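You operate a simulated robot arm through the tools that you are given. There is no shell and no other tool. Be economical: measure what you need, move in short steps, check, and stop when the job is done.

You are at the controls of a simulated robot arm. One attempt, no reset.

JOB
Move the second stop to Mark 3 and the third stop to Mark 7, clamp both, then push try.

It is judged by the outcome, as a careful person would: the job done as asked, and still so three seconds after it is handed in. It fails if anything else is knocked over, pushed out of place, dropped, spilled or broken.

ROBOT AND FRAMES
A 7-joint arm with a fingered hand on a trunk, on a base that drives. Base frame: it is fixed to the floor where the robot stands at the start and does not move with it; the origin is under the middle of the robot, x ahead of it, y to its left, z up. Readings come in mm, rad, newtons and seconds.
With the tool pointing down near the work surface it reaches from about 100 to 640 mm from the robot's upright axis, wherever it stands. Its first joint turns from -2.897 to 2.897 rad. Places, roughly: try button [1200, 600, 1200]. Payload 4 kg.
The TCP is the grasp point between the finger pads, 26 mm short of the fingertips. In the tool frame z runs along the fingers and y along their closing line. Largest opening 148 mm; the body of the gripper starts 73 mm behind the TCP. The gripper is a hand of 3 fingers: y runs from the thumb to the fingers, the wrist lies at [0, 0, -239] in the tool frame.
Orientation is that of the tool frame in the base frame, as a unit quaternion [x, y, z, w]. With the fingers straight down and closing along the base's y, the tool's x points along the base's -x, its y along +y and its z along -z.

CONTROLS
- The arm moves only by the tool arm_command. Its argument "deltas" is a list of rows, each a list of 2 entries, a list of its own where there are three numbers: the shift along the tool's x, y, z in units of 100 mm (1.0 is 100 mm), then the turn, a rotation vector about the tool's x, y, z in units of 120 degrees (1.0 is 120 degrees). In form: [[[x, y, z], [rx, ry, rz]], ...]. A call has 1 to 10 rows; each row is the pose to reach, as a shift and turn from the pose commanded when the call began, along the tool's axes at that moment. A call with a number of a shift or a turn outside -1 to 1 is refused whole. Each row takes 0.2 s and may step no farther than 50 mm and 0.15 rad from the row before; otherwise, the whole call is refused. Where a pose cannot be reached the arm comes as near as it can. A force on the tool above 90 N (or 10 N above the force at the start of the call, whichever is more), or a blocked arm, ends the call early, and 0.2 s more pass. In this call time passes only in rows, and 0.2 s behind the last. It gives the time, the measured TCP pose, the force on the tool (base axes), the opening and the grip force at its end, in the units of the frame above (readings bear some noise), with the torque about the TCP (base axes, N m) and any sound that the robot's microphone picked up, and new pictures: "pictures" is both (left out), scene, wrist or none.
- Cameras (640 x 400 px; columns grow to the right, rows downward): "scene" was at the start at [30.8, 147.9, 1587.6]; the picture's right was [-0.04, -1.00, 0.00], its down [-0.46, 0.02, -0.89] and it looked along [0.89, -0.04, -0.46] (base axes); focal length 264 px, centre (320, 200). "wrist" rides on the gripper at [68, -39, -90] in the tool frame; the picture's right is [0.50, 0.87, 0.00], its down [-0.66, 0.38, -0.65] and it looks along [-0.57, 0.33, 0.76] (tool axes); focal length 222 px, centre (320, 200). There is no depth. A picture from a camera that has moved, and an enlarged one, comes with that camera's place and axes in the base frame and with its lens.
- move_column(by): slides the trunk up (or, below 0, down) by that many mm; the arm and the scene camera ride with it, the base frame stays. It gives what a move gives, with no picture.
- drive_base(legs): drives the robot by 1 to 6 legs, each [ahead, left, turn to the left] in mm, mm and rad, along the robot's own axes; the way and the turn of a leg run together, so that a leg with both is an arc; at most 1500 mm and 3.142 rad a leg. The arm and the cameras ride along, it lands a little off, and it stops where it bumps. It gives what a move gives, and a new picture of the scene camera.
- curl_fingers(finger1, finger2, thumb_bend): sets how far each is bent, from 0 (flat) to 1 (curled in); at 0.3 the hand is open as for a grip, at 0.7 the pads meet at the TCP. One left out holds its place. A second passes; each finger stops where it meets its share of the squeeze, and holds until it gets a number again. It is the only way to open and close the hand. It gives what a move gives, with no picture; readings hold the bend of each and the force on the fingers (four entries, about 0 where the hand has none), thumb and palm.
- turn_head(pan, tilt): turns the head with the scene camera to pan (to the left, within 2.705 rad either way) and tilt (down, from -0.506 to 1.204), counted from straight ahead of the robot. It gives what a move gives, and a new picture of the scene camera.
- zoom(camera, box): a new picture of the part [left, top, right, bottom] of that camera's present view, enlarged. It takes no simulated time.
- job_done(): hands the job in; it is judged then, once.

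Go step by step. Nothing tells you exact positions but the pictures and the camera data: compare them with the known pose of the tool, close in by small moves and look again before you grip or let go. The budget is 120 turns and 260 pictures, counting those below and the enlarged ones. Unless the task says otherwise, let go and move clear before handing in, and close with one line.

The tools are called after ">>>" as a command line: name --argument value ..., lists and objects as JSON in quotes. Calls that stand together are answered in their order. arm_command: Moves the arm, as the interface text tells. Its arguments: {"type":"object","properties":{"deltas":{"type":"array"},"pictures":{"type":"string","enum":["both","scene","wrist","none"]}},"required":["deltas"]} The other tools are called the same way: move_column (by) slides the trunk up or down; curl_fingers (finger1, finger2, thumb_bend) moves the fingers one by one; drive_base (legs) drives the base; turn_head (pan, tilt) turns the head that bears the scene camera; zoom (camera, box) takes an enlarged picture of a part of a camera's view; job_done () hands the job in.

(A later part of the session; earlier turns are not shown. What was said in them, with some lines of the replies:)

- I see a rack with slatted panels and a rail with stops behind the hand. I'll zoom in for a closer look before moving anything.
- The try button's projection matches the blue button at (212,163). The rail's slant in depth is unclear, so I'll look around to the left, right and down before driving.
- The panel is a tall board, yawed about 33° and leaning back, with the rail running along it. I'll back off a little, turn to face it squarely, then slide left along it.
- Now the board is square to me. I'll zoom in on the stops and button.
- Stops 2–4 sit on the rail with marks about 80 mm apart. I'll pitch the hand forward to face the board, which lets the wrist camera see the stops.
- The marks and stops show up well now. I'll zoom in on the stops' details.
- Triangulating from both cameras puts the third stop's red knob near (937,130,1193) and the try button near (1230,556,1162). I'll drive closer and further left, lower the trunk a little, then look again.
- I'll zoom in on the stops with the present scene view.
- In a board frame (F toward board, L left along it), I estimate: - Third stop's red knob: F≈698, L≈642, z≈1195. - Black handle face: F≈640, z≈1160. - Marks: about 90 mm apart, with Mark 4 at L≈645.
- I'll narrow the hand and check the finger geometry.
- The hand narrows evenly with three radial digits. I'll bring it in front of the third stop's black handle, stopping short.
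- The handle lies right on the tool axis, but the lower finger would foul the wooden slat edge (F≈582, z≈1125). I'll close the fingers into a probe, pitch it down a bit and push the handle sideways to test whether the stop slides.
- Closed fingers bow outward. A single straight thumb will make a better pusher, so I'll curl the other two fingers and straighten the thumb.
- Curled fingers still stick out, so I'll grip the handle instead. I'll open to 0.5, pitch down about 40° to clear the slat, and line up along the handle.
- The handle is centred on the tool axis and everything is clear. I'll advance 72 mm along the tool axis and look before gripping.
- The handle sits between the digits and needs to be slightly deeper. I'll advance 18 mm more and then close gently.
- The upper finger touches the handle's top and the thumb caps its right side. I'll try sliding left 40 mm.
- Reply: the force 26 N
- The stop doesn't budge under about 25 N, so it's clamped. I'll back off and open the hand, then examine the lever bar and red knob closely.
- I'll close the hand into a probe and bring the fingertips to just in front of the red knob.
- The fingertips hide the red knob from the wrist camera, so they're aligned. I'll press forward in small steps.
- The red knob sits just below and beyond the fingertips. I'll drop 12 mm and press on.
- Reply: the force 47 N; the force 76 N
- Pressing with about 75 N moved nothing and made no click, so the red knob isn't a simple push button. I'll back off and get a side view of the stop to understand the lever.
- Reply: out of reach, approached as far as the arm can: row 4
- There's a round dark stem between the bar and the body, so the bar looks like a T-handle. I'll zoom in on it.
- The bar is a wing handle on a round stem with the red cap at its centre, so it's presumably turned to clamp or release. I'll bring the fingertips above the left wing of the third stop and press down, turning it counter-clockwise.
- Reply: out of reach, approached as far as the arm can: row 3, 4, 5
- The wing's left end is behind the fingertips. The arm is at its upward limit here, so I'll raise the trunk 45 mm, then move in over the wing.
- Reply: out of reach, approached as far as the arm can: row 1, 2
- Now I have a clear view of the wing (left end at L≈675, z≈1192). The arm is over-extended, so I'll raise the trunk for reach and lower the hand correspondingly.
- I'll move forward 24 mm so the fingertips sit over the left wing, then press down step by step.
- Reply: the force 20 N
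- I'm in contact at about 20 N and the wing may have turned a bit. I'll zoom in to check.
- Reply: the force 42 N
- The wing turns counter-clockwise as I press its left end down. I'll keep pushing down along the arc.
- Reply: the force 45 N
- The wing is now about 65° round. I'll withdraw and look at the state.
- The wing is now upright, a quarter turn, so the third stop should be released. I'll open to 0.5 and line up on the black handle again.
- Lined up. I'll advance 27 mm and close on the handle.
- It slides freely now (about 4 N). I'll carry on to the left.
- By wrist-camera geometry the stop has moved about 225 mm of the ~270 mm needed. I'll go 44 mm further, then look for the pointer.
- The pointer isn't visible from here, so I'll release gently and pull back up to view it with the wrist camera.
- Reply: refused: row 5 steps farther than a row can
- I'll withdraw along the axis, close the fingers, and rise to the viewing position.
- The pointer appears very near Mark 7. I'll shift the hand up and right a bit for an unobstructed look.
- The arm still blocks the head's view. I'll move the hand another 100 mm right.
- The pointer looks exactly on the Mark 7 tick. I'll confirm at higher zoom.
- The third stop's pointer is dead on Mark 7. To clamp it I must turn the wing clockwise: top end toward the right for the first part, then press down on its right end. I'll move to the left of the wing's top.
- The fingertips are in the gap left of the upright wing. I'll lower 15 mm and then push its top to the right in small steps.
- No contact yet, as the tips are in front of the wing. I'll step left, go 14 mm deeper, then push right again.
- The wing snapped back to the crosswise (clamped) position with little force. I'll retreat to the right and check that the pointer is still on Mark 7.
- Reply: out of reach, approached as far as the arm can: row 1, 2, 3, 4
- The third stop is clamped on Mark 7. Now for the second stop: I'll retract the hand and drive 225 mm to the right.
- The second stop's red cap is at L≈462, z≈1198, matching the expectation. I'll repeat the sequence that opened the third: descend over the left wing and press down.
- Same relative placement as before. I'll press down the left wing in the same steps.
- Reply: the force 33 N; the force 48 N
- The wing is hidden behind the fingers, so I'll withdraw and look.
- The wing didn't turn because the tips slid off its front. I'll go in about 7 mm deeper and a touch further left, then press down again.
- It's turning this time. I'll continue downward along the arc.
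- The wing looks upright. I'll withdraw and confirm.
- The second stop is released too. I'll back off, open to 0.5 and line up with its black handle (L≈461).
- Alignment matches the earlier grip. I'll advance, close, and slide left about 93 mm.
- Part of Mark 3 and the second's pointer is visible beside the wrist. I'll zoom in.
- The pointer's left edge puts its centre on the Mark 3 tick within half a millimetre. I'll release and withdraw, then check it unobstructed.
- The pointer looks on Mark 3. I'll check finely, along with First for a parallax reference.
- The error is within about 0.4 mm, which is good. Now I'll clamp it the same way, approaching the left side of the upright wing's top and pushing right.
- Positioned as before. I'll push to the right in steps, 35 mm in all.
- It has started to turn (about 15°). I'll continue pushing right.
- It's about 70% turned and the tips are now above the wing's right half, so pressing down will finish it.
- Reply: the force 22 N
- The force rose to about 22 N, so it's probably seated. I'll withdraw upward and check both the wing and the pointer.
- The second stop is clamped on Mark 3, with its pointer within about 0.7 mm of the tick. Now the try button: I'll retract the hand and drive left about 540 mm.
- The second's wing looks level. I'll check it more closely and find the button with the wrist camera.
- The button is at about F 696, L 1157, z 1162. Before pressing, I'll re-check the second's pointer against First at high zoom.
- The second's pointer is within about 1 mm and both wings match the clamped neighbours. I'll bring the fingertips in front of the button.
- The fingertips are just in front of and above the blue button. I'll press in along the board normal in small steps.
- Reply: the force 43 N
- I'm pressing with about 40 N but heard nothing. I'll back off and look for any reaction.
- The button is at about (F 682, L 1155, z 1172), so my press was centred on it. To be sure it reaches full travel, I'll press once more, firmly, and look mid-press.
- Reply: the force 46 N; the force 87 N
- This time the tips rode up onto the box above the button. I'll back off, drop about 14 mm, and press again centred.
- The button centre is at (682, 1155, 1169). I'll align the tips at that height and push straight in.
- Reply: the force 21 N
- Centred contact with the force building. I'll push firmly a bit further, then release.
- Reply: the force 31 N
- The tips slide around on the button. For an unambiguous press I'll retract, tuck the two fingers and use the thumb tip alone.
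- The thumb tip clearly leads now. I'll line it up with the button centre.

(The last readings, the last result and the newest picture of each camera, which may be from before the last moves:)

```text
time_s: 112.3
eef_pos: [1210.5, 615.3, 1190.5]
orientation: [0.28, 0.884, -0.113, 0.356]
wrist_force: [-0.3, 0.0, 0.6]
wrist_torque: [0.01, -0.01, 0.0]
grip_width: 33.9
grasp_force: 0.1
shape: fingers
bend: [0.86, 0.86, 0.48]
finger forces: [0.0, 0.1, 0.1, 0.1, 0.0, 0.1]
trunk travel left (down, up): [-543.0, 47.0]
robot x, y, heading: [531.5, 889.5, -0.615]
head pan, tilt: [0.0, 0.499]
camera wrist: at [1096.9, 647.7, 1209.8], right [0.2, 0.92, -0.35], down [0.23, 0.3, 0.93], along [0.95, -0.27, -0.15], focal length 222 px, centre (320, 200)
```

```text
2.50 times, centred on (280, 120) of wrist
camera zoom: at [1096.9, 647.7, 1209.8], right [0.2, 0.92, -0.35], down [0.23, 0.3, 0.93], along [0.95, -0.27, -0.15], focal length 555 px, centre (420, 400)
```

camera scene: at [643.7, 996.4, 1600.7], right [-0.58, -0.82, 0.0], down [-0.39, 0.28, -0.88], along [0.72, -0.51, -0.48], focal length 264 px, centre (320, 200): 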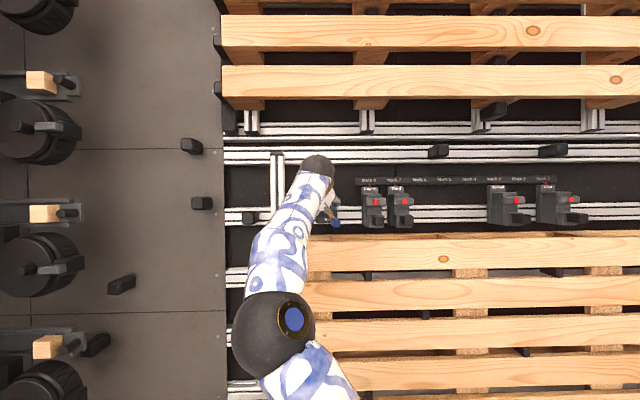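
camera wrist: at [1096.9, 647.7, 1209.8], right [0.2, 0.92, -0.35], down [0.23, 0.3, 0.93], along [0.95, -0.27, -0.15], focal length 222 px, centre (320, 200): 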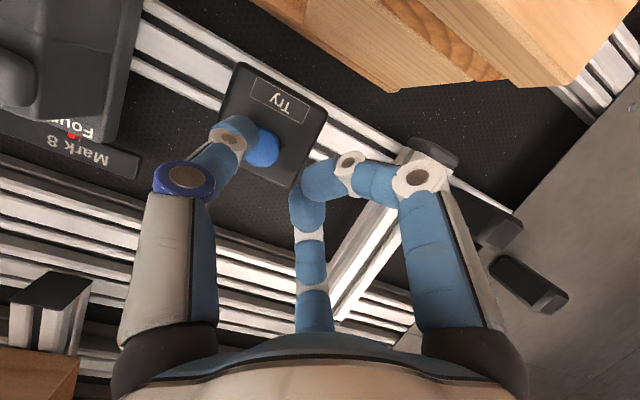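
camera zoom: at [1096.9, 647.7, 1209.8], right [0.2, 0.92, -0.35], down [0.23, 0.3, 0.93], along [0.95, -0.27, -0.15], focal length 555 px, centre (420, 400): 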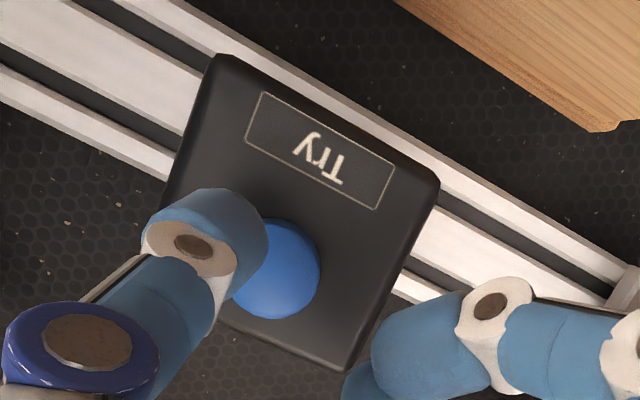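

The thumb tip is about 12 mm right of and 8 mm below the button centre. I'll correct that and then press.

>>> arm_command --deltas '[[[-0.056, 0.12, -0.07], [0, 0, 0]]]' --pictures "wrist"

>>> zoom --camera "wrist" --box '[180, 40, 380, 200]'

>>> arm_command --deltas '[[[-0.06, 0, 0.06], [0, 0, 0]], [[-0.1, 0, 0.1], [0, 0, 0]], [[-0.14, 0, 0.14], [0, 0, 0]]]' --pictures "wrist"

>>> zoom --camera "wrist" --box '[180, 40, 380, 200]'

```text
time_s: 112.7
eef_pos: [1216.4, 626.4, 1199.6]
orientation: [0.28, 0.885, -0.112, 0.356]
wrist_force: [0.4, -0.6, -0.3]
wrist_torque: [0.01, -0.01, 0.0]
grip_width: 34.1
grasp_force: 0.1
shape: fingers
bend: [0.86, 0.86, 0.48]
finger forces: [0.0, 0.1, 0.0, 0.0, 0.0, 0.1]
trunk travel left (down, up): [-543.0, 47.0]
robot x, y, heading: [532.0, 891.7, -0.612]
head pan, tilt: [0.0, 0.499]
camera wrist: at [1103.1, 658.8, 1219.3], right [0.2, 0.92, -0.35], down [0.23, 0.3, 0.93], along [0.95, -0.27, -0.15], focal length 222 px, centre (320, 200)
```

wrist: 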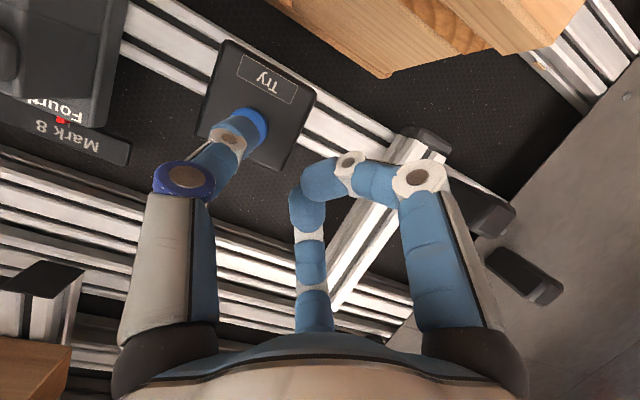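

```text
2.50 times, centred on (280, 120) of wrist
camera zoom: at [1103.1, 658.8, 1219.3], right [0.2, 0.92, -0.35], down [0.23, 0.3, 0.93], along [0.95, -0.27, -0.15], focal length 555 px, centre (420, 400)
```

zoom: 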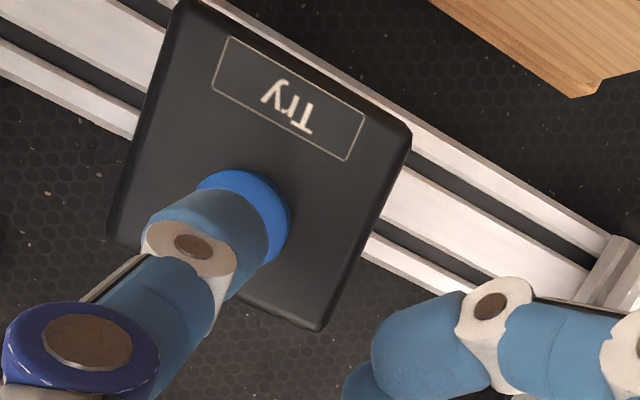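

```text
time_s: 113.5
eef_pos: [1232.8, 615.7, 1200.3]
orientation: [0.28, 0.885, -0.112, 0.356]
wrist_force: [0.3, -0.3, 0.6]
wrist_torque: [0.01, -0.03, 0.02]
grip_width: 33.9
grasp_force: 0.0
shape: fingers
bend: [0.86, 0.86, 0.48]
finger forces: [0.0, 0.0, 0.0, 0.1, 0.0, 0.1]
trunk travel left (down, up): [-543.0, 47.0]
robot x, y, heading: [530.8, 889.4, -0.616]
head pan, tilt: [0.0, 0.499]
camera wrist: at [1119.1, 647.4, 1218.6], right [0.2, 0.92, -0.35], down [0.23, 0.3, 0.93], along [0.95, -0.27, -0.15], focal length 222 px, centre (320, 200)
```

wrist: 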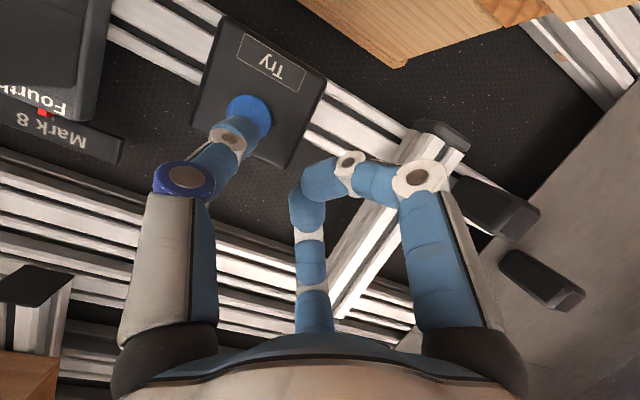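

```text
2.50 times, centred on (280, 120) of wrist
camera zoom: at [1119.1, 647.4, 1218.6], right [0.2, 0.92, -0.35], down [0.23, 0.3, 0.93], along [0.95, -0.27, -0.15], focal length 555 px, centre (420, 400)
```

zoom: 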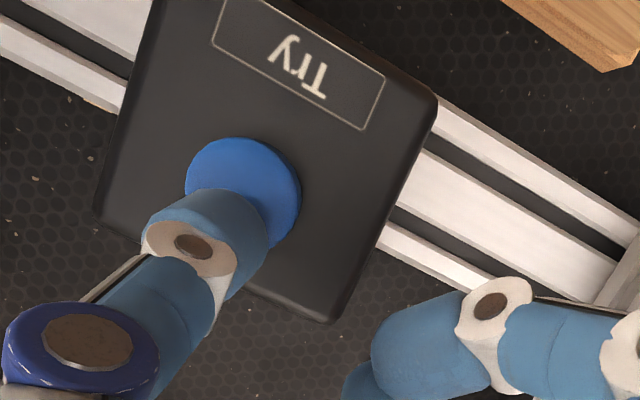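

No contact yet, but the button is right ahead of the thumb tip. I'll advance along the tool axis.

>>> arm_command --deltas '[[[-0.01, 0.02, 0.06], [0, 0, 0]], [[-0.02, 0.02, 0.12], [0, 0, 0]]]' --pictures "wrist"

>>> zoom --camera "wrist" --box '[180, 40, 380, 200]'

>>> arm_command --deltas '[[[-0.04, 0, 0.05], [0, 0, 0]], [[-0.08, 0, 0.1], [0, 0, 0]]]' --pictures "wrist"

>>> zoom --camera "wrist" --box '[180, 40, 380, 200]'

```text
time_s: 114.1
eef_pos: [1239.4, 613.0, 1195.1]
orientation: [0.28, 0.884, -0.114, 0.357]
wrist_force: [-6.8, 5.0, 7.7]
wrist_torque: [-0.3, 0.25, -0.47]
grip_width: 34.5
grasp_force: 5.4
shape: fingers
bend: [0.86, 0.86, 0.48]
finger forces: [0.0, 0.0, 0.0, 0.0, 11.7, 0.1]
trunk travel left (down, up): [-543.0, 47.0]
robot x, y, heading: [531.1, 887.4, -0.615]
head pan, tilt: [0.0, 0.499]
camera wrist: at [1126.2, 644.6, 1213.2], right [0.2, 0.92, -0.35], down [0.23, 0.3, 0.93], along [0.95, -0.27, -0.15], focal length 222 px, centre (320, 200)
```

wrist: 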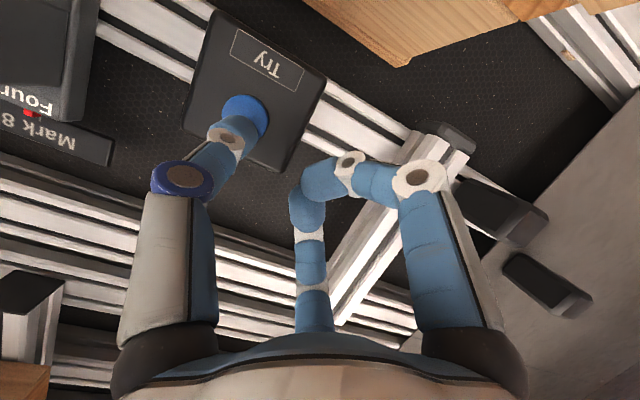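

```text
2.50 times, centred on (280, 120) of wrist
camera zoom: at [1126.2, 644.6, 1213.2], right [0.2, 0.92, -0.35], down [0.23, 0.3, 0.93], along [0.95, -0.27, -0.15], focal length 555 px, centre (420, 400)
```

zoom: 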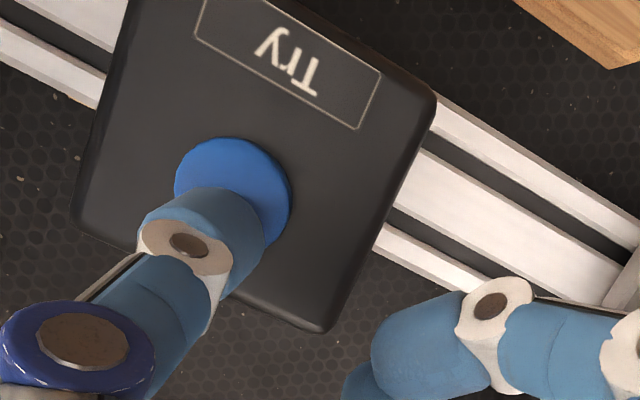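

```text
time_s: 114.7
eef_pos: [1245.9, 608.6, 1198.5]
orientation: [0.279, 0.883, -0.114, 0.36]
wrist_force: [-28.5, 22.4, 24.8]
wrist_torque: [-0.95, 1.06, -2.0]
grip_width: 37.5
grasp_force: 21.1
shape: fingers
bend: [0.86, 0.86, 0.49]
finger forces: [0.0, 0.0, 0.1, 0.1, 41.9, 0.0]
trunk travel left (down, up): [-543.0, 47.0]
robot x, y, heading: [531.3, 888.2, -0.609]
head pan, tilt: [0.0, 0.499]
camera wrist: at [1133.1, 640.9, 1215.8], right [0.21, 0.91, -0.35], down [0.23, 0.3, 0.93], along [0.95, -0.27, -0.15], focal length 222 px, centre (320, 200)
```

wrist: 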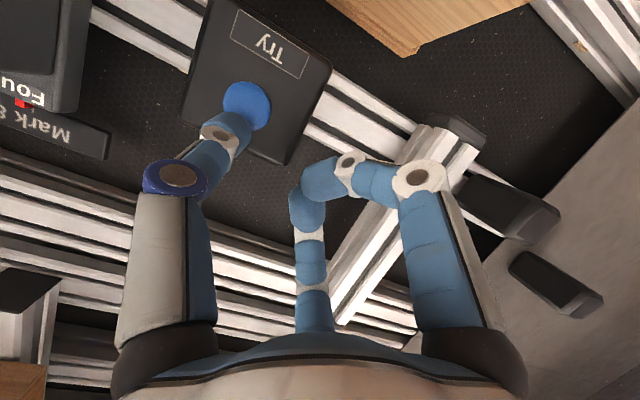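

```text
2.50 times, centred on (280, 120) of wrist
camera zoom: at [1133.1, 640.9, 1215.8], right [0.21, 0.91, -0.35], down [0.23, 0.3, 0.93], along [0.95, -0.27, -0.15], focal length 555 px, centre (420, 400)
```

zoom: 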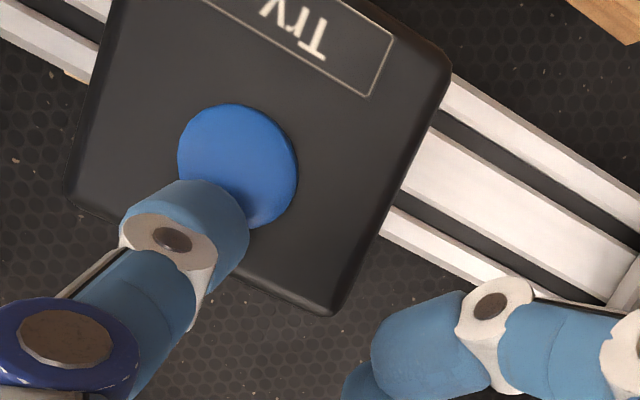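

The thumb tip was squarely on the button with 12–40 N, so it's been pushed. I'll withdraw and take a final look at the whole setup.

>>> arm_command --deltas '[[[0.0, 0, -0.25], [0, 0, 0]], [[0.0, 0, -0.6], [0, 0, 0]], [[0.0, 0, -0.95], [0, 0, 0]]]' --pictures "wrist"

>>> zoom --camera "wrist" --box '[180, 0, 380, 160]'

>>> turn_head --pan -0.3 --tilt 0.45

>>> turn_head --pan 0.8 --tilt 0.3

```text
time_s: 115.5
eef_pos: [1197.3, 643.8, 1262.0]
orientation: [0.281, 0.884, -0.113, 0.356]
wrist_force: [0.4, 0.0, 0.2]
wrist_torque: [-0.03, -0.02, 0.0]
grip_width: 34.9
grasp_force: 0.0
shape: fingers
bend: [0.86, 0.86, 0.48]
finger forces: [0.0, 0.0, 0.1, 0.1, 0.0, 0.0]
trunk travel left (down, up): [-543.0, 47.0]
robot x, y, heading: [533.2, 887.9, -0.615]
head pan, tilt: [0.0, 0.499]
camera wrist: at [1084.3, 675.6, 1279.3], right [0.2, 0.92, -0.35], down [0.23, 0.3, 0.93], along [0.95, -0.27, -0.15], focal length 222 px, centre (320, 200)
```

wrist: 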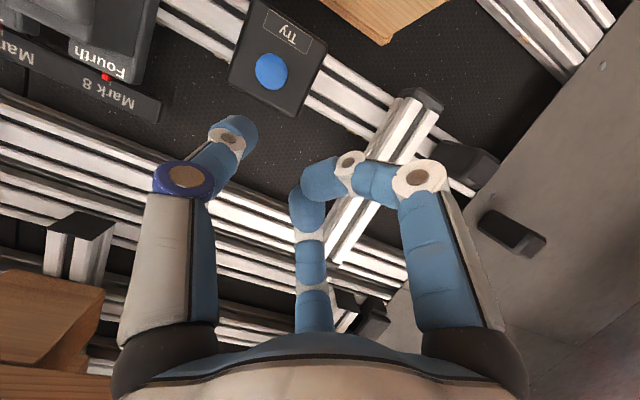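

```text
2.50 times, centred on (280, 80) of wrist
camera zoom: at [1084.3, 675.6, 1279.3], right [0.2, 0.92, -0.35], down [0.23, 0.3, 0.93], along [0.95, -0.27, -0.15], focal length 555 px, centre (420, 500)
```

zoom: 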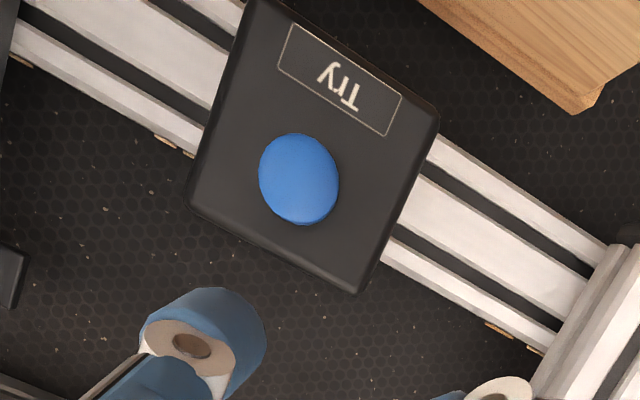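

```text
time_s: 116.3
eef_pos: [1197.7, 643.1, 1260.6]
orientation: [0.281, 0.885, -0.112, 0.355]
wrist_force: [-0.4, -0.3, 0.5]
wrist_torque: [0.0, -0.03, -0.02]
grip_width: 34.4
grasp_force: 0.0
shape: fingers
bend: [0.86, 0.86, 0.48]
finger forces: [0.1, 0.1, 0.1, 0.1, 0.0, 0.1]
trunk travel left (down, up): [-543.0, 47.0]
robot x, y, heading: [534.9, 888.7, -0.614]
head pan, tilt: [-0.3, 0.45]
camera scene: at [625.4, 976.0, 1605.2], right [-0.79, -0.61, 0.0], down [-0.27, 0.34, -0.9], along [0.55, -0.71, -0.44], focal length 264 px, centre (320, 200)
```

scene: 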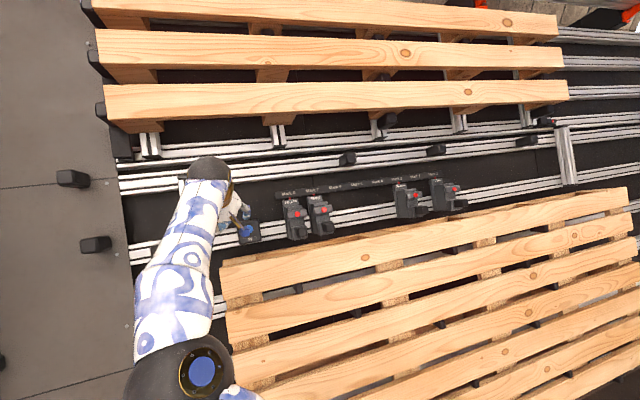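

```text
time_s: 117.6
eef_pos: [1198.4, 643.1, 1261.0]
orientation: [0.281, 0.884, -0.113, 0.356]
wrist_force: [-0.3, -0.2, 0.3]
wrist_torque: [0.03, 0.02, 0.0]
grip_width: 34.2
grasp_force: 0.1
shape: fingers
bend: [0.86, 0.86, 0.48]
finger forces: [0.0, 0.1, 0.1, 0.0, 0.1, 0.0]
trunk travel left (down, up): [-543.0, 47.0]
robot x, y, heading: [531.0, 889.1, -0.612]
head pan, tilt: [0.799, 0.3]
camera scene: at [661.1, 1065.9, 1619.1], right [0.18, -0.98, 0.0], down [-0.29, -0.05, -0.96], along [0.94, 0.18, -0.3], focal length 264 px, centre (320, 200)
```

scene: 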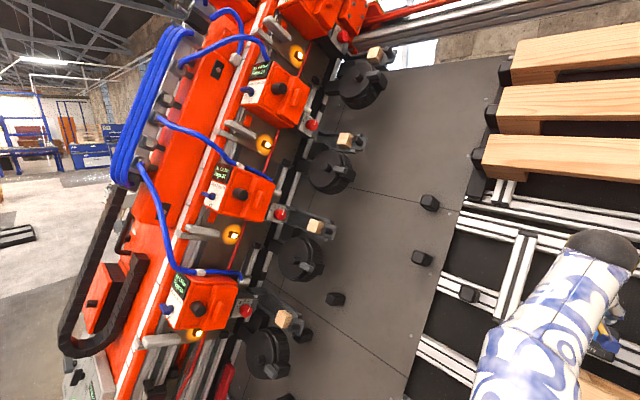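

The orange heads have small displays, so I'll read those for a response to the try.

>>> zoom --camera "scene" --box '[200, 150, 260, 220]'

>>> zoom --camera "scene" --box '[155, 260, 215, 330]'

```text
5.71 times, centred on (230, 185) of scene
camera zoom: at [661.1, 1065.9, 1619.1], right [0.18, -0.98, 0.0], down [-0.29, -0.05, -0.96], along [0.94, 0.18, -0.3], focal length 1509 px, centre (834, 286)
```

zoom: 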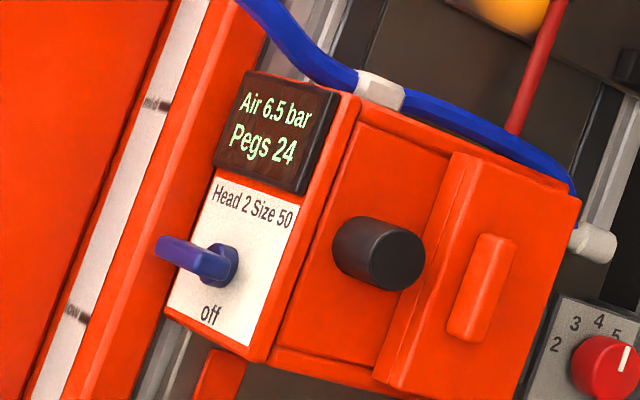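

```text
5.71 times, centred on (185, 295) of scene
camera zoom: at [661.1, 1065.9, 1619.1], right [0.18, -0.98, 0.0], down [-0.29, -0.05, -0.96], along [0.94, 0.18, -0.3], focal length 1509 px, centre (1091, -343)
```

zoom: 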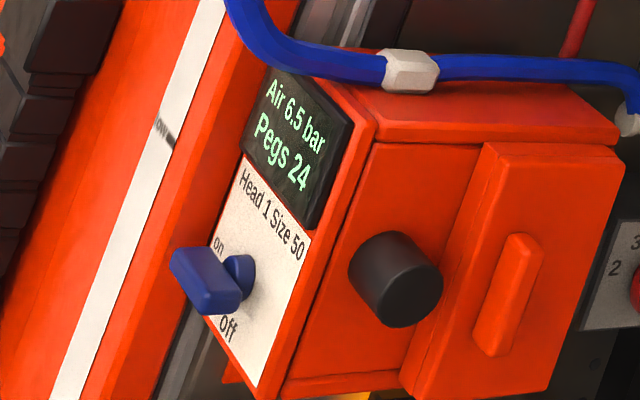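

The second stop is clamped at Mark 3, the third stop is clamped at Mark 7, and try has been pushed. Nothing gave an audible or displayed response to try, but the button looked sunk during the thumb press. The hand is clear and nothing else has moved, so I'm handing in.

>>> job_done

```text
The job is handed in.
```

I clamped the second stop at Mark 3 (within about 1 mm) and the third stop at Mark 7, then pushed try. Nothing visibly or audibly reacted to try, but the button looked sunk while I was pressing it.
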